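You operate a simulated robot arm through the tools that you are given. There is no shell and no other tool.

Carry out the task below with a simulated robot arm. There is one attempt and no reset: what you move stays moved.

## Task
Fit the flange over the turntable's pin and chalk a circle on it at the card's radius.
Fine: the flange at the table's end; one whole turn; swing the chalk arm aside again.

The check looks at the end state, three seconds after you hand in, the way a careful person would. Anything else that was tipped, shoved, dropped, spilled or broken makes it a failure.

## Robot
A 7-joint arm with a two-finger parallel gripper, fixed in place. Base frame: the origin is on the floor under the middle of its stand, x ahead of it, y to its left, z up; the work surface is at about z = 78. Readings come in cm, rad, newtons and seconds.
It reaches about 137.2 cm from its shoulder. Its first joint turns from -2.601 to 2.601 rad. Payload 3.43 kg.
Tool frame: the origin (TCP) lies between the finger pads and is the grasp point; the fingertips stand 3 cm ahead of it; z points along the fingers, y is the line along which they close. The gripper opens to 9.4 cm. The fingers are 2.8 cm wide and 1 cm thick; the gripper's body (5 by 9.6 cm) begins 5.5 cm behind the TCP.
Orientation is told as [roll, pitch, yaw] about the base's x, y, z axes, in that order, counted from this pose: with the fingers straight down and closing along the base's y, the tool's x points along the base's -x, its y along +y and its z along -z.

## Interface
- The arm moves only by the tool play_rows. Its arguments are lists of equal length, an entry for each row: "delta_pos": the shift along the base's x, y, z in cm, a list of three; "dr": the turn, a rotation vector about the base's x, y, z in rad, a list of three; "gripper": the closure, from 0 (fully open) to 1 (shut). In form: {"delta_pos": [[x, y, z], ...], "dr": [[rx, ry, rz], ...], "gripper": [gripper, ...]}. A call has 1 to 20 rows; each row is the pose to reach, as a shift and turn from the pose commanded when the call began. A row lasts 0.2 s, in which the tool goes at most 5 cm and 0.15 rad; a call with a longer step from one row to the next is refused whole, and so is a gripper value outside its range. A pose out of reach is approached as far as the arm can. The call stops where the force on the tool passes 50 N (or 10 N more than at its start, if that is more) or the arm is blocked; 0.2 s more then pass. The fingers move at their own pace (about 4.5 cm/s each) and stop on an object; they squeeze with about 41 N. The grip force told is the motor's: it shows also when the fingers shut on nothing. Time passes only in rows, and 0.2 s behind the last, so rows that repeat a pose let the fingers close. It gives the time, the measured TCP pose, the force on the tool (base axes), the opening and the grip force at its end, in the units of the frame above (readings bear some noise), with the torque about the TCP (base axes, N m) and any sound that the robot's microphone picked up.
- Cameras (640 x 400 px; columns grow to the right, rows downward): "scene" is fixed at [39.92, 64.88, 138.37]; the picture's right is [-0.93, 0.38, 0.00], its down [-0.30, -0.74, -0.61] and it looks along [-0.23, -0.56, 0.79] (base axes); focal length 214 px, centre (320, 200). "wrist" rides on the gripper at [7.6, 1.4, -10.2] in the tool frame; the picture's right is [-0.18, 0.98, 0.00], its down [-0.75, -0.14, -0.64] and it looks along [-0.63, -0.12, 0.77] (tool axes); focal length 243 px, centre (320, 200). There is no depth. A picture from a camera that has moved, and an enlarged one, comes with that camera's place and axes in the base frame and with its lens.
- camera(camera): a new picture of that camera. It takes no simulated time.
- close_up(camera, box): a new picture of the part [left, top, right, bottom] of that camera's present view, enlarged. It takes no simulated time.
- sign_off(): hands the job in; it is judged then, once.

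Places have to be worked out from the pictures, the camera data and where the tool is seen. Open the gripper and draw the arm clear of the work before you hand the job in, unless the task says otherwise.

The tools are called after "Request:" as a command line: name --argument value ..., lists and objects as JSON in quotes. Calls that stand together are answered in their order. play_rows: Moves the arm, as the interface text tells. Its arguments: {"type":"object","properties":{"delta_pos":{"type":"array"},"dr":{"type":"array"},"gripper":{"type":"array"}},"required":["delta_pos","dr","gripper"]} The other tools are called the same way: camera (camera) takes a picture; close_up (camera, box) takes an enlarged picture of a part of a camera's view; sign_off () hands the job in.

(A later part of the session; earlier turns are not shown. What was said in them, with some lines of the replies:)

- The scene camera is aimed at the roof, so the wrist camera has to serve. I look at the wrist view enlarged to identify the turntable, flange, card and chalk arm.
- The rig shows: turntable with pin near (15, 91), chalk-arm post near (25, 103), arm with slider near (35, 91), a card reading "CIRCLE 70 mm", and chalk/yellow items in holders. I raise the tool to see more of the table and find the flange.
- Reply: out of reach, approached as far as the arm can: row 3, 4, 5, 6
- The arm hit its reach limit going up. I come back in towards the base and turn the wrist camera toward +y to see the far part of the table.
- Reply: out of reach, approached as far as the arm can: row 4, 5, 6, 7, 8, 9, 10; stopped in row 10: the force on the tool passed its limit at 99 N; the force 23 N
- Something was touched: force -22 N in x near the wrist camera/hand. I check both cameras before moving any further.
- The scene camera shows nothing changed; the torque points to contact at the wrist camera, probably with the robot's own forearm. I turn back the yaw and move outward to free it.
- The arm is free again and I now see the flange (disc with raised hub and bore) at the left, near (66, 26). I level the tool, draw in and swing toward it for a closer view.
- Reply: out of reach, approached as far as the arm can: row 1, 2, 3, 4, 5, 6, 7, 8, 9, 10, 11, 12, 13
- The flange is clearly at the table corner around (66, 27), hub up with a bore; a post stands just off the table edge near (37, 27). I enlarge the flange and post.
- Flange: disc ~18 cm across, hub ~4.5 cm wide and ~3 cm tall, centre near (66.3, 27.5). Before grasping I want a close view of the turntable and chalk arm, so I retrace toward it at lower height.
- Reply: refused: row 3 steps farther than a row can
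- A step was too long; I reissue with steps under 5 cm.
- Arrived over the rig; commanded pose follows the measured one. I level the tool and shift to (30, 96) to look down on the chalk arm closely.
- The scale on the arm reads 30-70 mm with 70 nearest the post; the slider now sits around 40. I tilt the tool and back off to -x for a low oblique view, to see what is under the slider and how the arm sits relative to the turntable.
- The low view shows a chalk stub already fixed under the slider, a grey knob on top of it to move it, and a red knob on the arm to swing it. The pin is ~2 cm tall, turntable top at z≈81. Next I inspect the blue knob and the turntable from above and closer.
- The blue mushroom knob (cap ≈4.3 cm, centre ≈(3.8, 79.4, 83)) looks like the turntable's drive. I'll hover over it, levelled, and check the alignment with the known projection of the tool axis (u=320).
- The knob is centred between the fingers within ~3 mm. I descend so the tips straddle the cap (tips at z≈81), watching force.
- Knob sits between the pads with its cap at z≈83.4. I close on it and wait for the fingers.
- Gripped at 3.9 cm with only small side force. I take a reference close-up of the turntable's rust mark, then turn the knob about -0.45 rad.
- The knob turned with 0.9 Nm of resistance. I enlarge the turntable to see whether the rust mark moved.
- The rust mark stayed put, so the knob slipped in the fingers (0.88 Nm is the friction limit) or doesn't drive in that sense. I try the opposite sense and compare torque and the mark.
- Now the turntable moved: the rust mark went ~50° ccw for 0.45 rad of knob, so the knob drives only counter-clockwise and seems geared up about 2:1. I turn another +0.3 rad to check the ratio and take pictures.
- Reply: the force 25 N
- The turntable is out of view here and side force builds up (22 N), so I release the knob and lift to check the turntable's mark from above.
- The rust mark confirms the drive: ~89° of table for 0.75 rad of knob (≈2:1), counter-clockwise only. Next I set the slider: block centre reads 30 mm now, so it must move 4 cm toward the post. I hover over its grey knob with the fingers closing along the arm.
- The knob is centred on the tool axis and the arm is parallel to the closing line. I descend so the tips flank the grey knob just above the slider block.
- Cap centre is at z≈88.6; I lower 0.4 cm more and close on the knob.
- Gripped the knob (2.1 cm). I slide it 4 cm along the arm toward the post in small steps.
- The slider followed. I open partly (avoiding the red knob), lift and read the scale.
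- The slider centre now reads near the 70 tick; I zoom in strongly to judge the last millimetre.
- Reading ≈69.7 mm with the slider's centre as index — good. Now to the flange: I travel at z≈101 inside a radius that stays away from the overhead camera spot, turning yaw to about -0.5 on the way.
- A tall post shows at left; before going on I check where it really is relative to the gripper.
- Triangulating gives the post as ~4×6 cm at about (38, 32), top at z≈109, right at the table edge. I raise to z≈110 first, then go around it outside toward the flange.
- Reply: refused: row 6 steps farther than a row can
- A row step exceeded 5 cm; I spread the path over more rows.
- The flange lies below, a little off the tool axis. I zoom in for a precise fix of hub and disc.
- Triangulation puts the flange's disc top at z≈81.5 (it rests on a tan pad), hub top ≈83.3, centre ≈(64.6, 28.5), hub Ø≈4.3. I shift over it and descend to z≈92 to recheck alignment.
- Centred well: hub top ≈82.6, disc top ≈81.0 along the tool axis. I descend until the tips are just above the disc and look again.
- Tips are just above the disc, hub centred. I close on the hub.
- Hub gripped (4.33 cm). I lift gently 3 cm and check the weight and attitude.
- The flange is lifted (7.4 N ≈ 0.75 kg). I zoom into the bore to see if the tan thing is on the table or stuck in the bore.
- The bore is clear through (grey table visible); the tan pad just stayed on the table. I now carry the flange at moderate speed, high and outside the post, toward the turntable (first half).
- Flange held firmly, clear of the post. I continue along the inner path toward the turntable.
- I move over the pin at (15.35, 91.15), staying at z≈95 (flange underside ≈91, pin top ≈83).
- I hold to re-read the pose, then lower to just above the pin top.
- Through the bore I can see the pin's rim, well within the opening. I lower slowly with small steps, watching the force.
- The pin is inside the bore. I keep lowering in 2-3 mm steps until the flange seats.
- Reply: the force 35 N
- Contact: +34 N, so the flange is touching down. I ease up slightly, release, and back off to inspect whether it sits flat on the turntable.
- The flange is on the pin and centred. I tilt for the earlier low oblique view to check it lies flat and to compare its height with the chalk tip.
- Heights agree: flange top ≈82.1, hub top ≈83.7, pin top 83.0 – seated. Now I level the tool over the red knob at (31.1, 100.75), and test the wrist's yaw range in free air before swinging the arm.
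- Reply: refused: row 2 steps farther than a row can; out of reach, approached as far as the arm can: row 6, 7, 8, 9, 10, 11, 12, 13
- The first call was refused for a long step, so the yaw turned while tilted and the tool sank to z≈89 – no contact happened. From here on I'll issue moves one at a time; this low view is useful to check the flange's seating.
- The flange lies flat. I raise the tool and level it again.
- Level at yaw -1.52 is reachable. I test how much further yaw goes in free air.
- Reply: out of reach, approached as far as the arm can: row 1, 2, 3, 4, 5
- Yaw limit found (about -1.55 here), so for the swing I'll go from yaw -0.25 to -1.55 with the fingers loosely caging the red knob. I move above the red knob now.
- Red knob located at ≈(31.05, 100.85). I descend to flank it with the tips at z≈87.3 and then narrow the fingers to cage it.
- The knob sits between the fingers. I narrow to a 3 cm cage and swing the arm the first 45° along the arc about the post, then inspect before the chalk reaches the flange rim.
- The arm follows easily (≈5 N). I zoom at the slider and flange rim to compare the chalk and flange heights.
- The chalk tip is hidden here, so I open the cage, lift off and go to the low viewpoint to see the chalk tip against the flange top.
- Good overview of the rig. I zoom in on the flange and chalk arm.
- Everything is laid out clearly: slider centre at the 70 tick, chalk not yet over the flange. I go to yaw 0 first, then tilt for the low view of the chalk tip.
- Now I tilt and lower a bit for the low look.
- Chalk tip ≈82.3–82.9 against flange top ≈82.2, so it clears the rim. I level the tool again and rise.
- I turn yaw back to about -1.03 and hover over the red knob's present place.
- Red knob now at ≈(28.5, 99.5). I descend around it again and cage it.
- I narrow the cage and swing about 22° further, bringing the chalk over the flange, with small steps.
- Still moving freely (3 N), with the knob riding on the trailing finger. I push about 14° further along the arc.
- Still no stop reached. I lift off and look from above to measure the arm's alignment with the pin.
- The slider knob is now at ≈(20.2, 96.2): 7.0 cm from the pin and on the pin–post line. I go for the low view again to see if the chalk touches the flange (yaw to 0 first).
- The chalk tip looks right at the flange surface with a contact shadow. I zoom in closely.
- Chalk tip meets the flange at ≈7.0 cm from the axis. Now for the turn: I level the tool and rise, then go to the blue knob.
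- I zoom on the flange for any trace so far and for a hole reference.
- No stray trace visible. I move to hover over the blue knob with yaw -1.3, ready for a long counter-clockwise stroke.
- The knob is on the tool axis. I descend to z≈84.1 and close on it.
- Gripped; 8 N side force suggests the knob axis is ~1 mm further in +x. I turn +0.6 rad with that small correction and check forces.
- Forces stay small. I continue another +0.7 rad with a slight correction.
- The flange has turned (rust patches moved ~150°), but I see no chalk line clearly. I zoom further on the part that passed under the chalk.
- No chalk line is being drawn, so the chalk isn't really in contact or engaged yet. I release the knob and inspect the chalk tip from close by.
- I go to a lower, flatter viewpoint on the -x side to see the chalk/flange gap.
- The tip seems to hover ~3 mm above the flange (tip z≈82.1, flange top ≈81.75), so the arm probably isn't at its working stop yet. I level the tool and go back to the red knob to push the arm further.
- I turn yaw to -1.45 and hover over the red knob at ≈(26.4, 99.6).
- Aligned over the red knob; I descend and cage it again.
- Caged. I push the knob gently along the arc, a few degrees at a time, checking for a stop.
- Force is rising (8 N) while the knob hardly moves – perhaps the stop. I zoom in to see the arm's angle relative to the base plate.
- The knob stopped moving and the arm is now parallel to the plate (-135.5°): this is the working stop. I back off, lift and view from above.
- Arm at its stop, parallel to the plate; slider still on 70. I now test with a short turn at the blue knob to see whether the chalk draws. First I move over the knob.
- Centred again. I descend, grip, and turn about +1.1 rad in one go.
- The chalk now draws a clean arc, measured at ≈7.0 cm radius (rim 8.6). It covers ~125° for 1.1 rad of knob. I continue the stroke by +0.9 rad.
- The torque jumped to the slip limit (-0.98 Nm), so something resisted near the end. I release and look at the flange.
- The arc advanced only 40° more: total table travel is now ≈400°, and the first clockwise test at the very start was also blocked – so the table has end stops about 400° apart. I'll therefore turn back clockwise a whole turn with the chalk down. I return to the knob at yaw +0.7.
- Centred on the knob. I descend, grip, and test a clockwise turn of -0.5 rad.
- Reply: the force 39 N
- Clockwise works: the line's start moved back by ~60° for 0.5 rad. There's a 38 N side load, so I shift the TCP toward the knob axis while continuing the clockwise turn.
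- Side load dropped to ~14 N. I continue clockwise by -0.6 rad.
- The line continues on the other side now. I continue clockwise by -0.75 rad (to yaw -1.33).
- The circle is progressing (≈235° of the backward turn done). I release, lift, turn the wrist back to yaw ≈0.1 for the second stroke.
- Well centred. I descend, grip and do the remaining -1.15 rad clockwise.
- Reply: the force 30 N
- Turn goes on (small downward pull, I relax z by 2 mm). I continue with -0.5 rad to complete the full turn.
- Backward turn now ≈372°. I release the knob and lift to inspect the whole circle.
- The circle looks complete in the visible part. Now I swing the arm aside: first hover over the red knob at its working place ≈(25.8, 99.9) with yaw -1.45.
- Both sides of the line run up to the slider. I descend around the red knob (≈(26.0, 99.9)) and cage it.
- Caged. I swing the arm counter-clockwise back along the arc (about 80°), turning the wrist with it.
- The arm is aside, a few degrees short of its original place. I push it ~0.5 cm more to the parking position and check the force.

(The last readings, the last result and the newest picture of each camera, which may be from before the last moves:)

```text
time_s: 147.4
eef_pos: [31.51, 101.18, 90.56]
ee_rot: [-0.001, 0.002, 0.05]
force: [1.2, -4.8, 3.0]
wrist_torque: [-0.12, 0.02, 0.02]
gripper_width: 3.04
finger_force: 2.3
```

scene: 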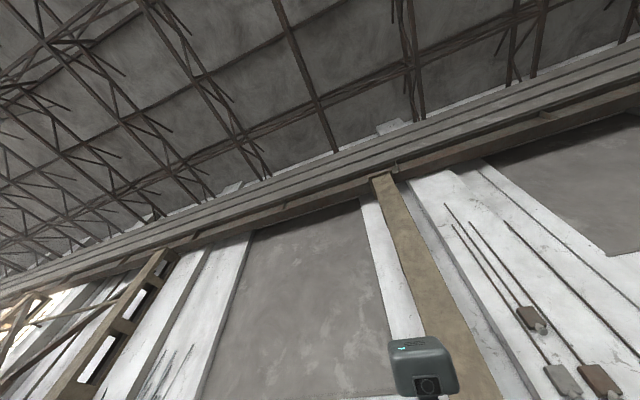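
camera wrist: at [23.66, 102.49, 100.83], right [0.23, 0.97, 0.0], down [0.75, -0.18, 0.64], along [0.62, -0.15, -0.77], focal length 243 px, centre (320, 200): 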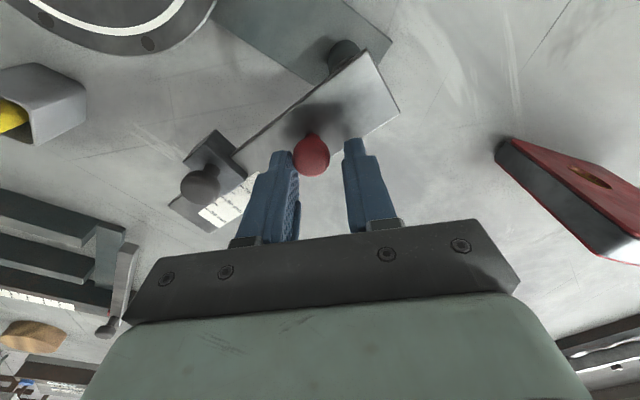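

Good enough. I open, lift off and inspect the scene from above.

Request:
play_rows --delta_pos '[[0, 0.1, 0], [0, 0.1, 0], [0, 0.1, 3], [0, 0.1, 7], [-2, 0, 11], [-5, -1, 12], [-8, -2, 12], [-8, -2, 12]]' --dr '[[0, 0, 0], [0, 0, 0], [0, 0, 0], [0, 0, -0.14], [0, 0, -0.28], [0, 0, -0.42], [0, 0, -0.56], [0, 0, -0.6]]' --gripper '[0.5, 0.5, 0.5, 0.5, 0.4, 0.2, 0, 0]'

Request:
camera --camera "wrist"

Request:
close_up --camera "wrist" --box '[140, 0, 460, 200]'

```text
time_s: 149.2
eef_pos: [23.25, 99.28, 102.63]
ee_rot: [0.0, 0.002, -0.552]
force: [0.2, -0.2, 0.4]
wrist_torque: [-0.01, -0.01, 0.03]
gripper_width: 9.42
finger_force: 0.0
```

```text
taken
camera wrist: at [17.62, 104.32, 112.87], right [0.67, 0.74, 0.0], down [0.57, -0.52, 0.64], along [0.47, -0.43, -0.77], focal length 243 px, centre (320, 200)
```

wrist: 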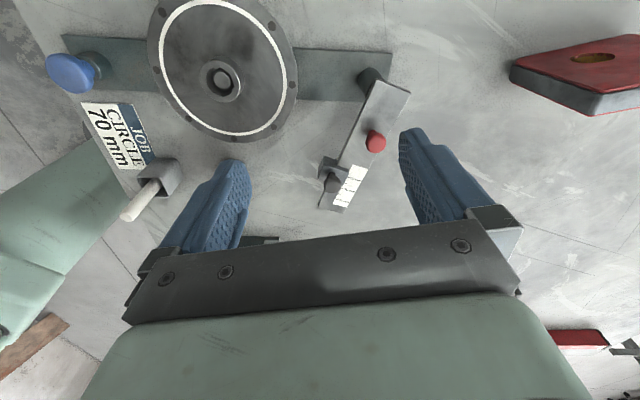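

```text
2.00 times, centred on (300, 100) of wrist
camera zoom: at [17.62, 104.32, 112.87], right [0.67, 0.74, 0.0], down [0.57, -0.52, 0.64], along [0.47, -0.43, -0.77], focal length 485 px, centre (360, 400)
```

zoom: 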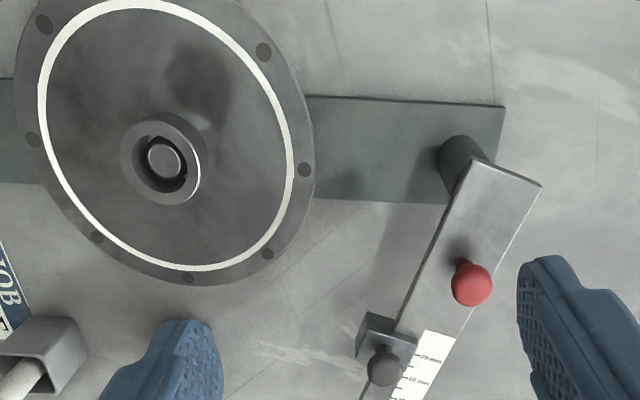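

The circle looks closed and the arm is aside. I shift a bit to see the whole ring for gaps or stray marks.

Request:
play_rows --delta_pos '[[-2, 1.5, 1], [-4.5, 3, 2], [-7, 4.5, 3], [-7, 4.5, 3]]' --dr '[[0, 0, 0], [0, 0, 0], [0, 0, 0], [0, 0, 0]]' --gripper '[0, 0, 0, 0]'

Request:
camera --camera "wrist"

Request:
close_up --camera "wrist" --box '[180, 10, 372, 130]'

```text
time_s: 150.2
eef_pos: [16.55, 103.46, 105.73]
ee_rot: [0.001, 0.002, -0.549]
force: [-0.1, 0.1, 0.1]
wrist_torque: [0.02, 0.0, 0.04]
gripper_width: 9.4
finger_force: 0.2
```

```text
taken
camera wrist: at [10.79, 108.71, 115.87], right [0.67, 0.74, 0.0], down [0.57, -0.51, 0.64], along [0.48, -0.43, -0.77], focal length 243 px, centre (320, 200)
```

wrist: 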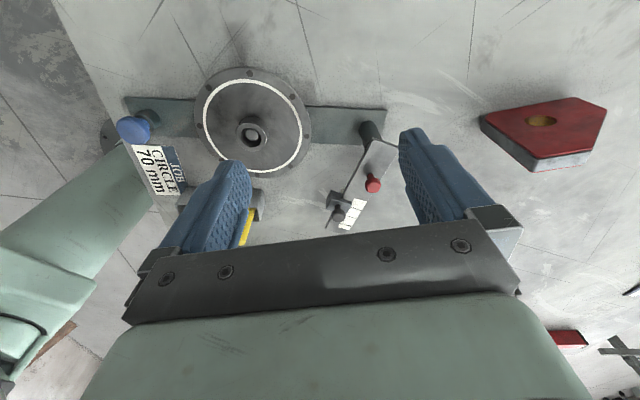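

```text
3.33 times, centred on (276, 70) of wrist
camera zoom: at [10.79, 108.71, 115.87], right [0.67, 0.74, 0.0], down [0.57, -0.51, 0.64], along [0.48, -0.43, -0.77], focal length 809 px, centre (467, 633)
```

zoom: 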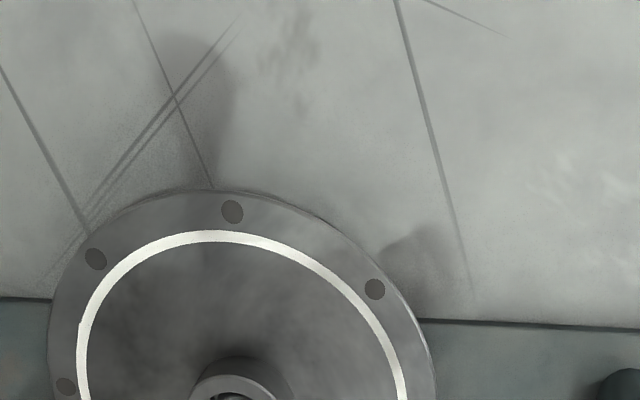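

Request:
close_up --camera "wrist" --box '[172, 60, 332, 180]'

Request:
close_up --camera "wrist" --box '[192, 120, 272, 180]'

Request:
close_up --camera "wrist" --box '[240, 110, 320, 180]'

Request:
close_up --camera "wrist" --box '[310, 100, 410, 240]'

```text
3.33 times, centred on (252, 120) of wrist
camera zoom: at [10.79, 108.71, 115.87], right [0.67, 0.74, 0.0], down [0.57, -0.51, 0.64], along [0.48, -0.43, -0.77], focal length 809 px, centre (547, 467)
```

zoom: 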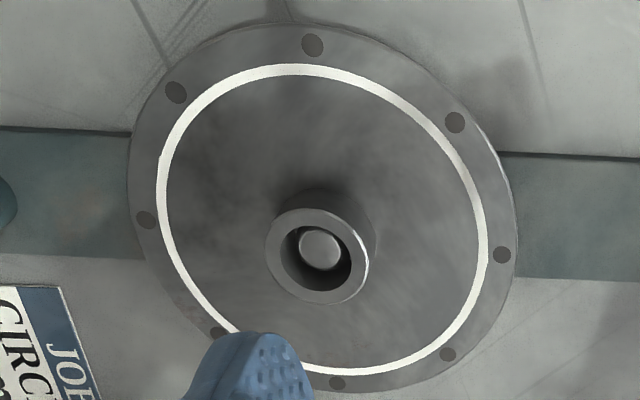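

```text
6.67 times, centred on (232, 150) of wrist
camera zoom: at [10.79, 108.71, 115.87], right [0.67, 0.74, 0.0], down [0.57, -0.51, 0.64], along [0.48, -0.43, -0.77], focal length 1618 px, centre (907, 533)
```

zoom: 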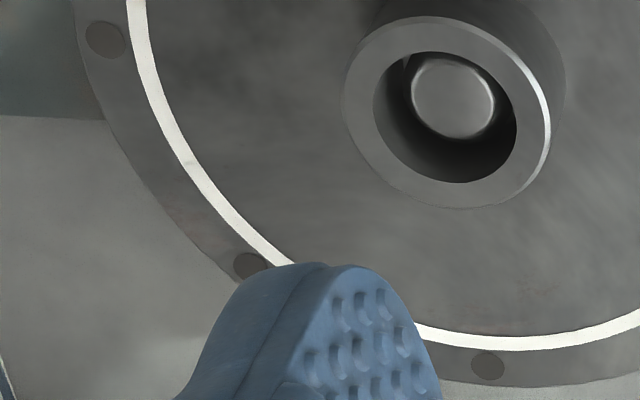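

```text
5.71 times, centred on (280, 145) of wrist
camera zoom: at [10.79, 108.71, 115.87], right [0.67, 0.74, 0.0], down [0.57, -0.51, 0.64], along [0.48, -0.43, -0.77], focal length 1386 px, centre (549, 514)
```

zoom: 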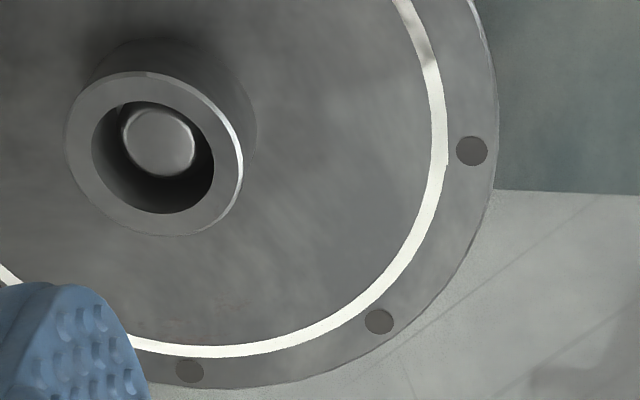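

```text
2.86 times, centred on (360, 170) of wrist
camera zoom: at [10.79, 108.71, 115.87], right [0.67, 0.74, 0.0], down [0.57, -0.51, 0.64], along [0.48, -0.43, -0.77], focal length 693 px, centre (206, 286)
```

zoom: 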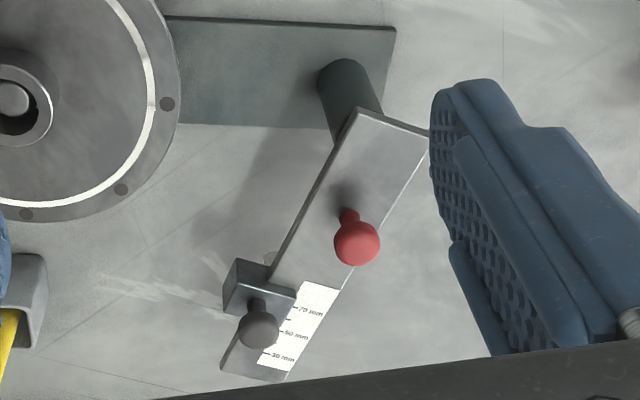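

The ring is closed, ~7.0 cm in radius (rim 8.4 cm), no stray marks, slider at 70, arm swung aside. I now withdraw the open gripper up and clear of the work.

Request:
play_rows --delta_pos '[[-1, -1, 2.5], [-2.5, -2, 5], [-4, -3, 7.5], [-5, -4, 9.5], [-6, -5, 11.5], [-6, -5, 11.5]]' --dr '[[0, 0, 0.11], [0, 0, 0.22], [0, 0, 0.33], [0, 0, 0.44], [0, 0, 0.55], [0, 0, 0.55]]' --gripper '[0, 0, 0, 0, 0, 0]'

Request:
camera --camera "wrist"

Request:
close_up --camera "wrist" --box '[100, 0, 420, 200]'

```text
time_s: 151.6
eef_pos: [10.32, 98.51, 117.19]
ee_rot: [0.0, 0.003, 0.002]
force: [-0.5, -0.3, 0.1]
wrist_torque: [0.01, 0.04, 0.03]
gripper_width: 9.4
finger_force: 0.0
```

```text
taken
camera wrist: at [2.73, 99.93, 127.38], right [0.18, 0.98, 0.0], down [0.75, -0.14, 0.64], along [0.63, -0.12, -0.77], focal length 243 px, centre (320, 200)
```

wrist: 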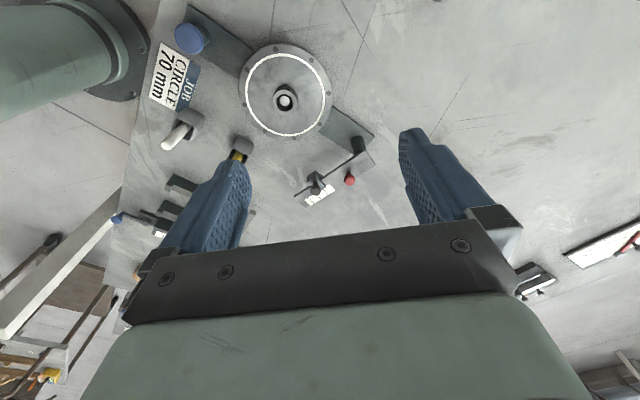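

```text
2.00 times, centred on (260, 100) of wrist
camera zoom: at [2.73, 99.93, 127.38], right [0.18, 0.98, 0.0], down [0.75, -0.14, 0.64], along [0.63, -0.12, -0.77], focal length 485 px, centre (440, 400)
```

zoom: 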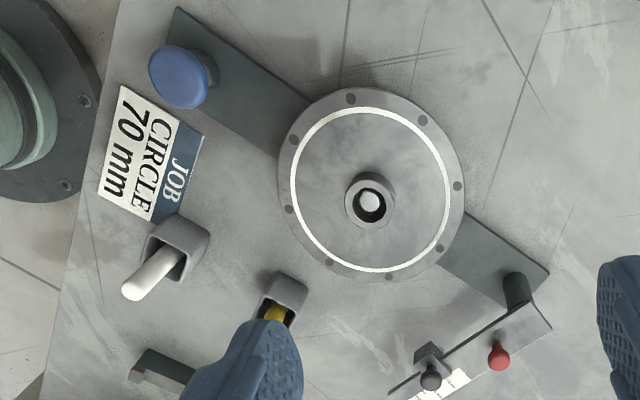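

The view matches the starting overview: the flange is on the pin with a complete chalk ring at 70 mm. The chalk arm is aside, the other items are untouched, and the gripper is open and clear. I hand the job in.

Request:
sign_off

```text
The job is handed in.
```

The flange is seated on the turntable's pin with a closed chalk circle on it at about 7.0 cm radius, matching the card's 70 mm. I've handed the job in.

- **Turn:** The table has end stops about 400° apart. I used up part of that travel before the chalk touched, so the full turn was finished by turning back clockwise about 370° with the chalk down. The line closes on itself, apart from a slight step where the two passes meet.
- **Centring:** The bore is looser than the pin, so the circle sits roughly 2 mm off the flange's own centre. It is centred on the pin.
- **Chalk arm:** It is swung aside by about 75°, roughly 5° short of where it started. The slider is still at 70 mm.
- **Contact early on:** While first looking around, the tool took one 99 N knock. It was most likely the wrist camera touching the robot's own forearm, and I saw nothing displaced.

The gripper is open and raised clear of the work. The card, the two cups and the other items near the turntable look as they did at the start.
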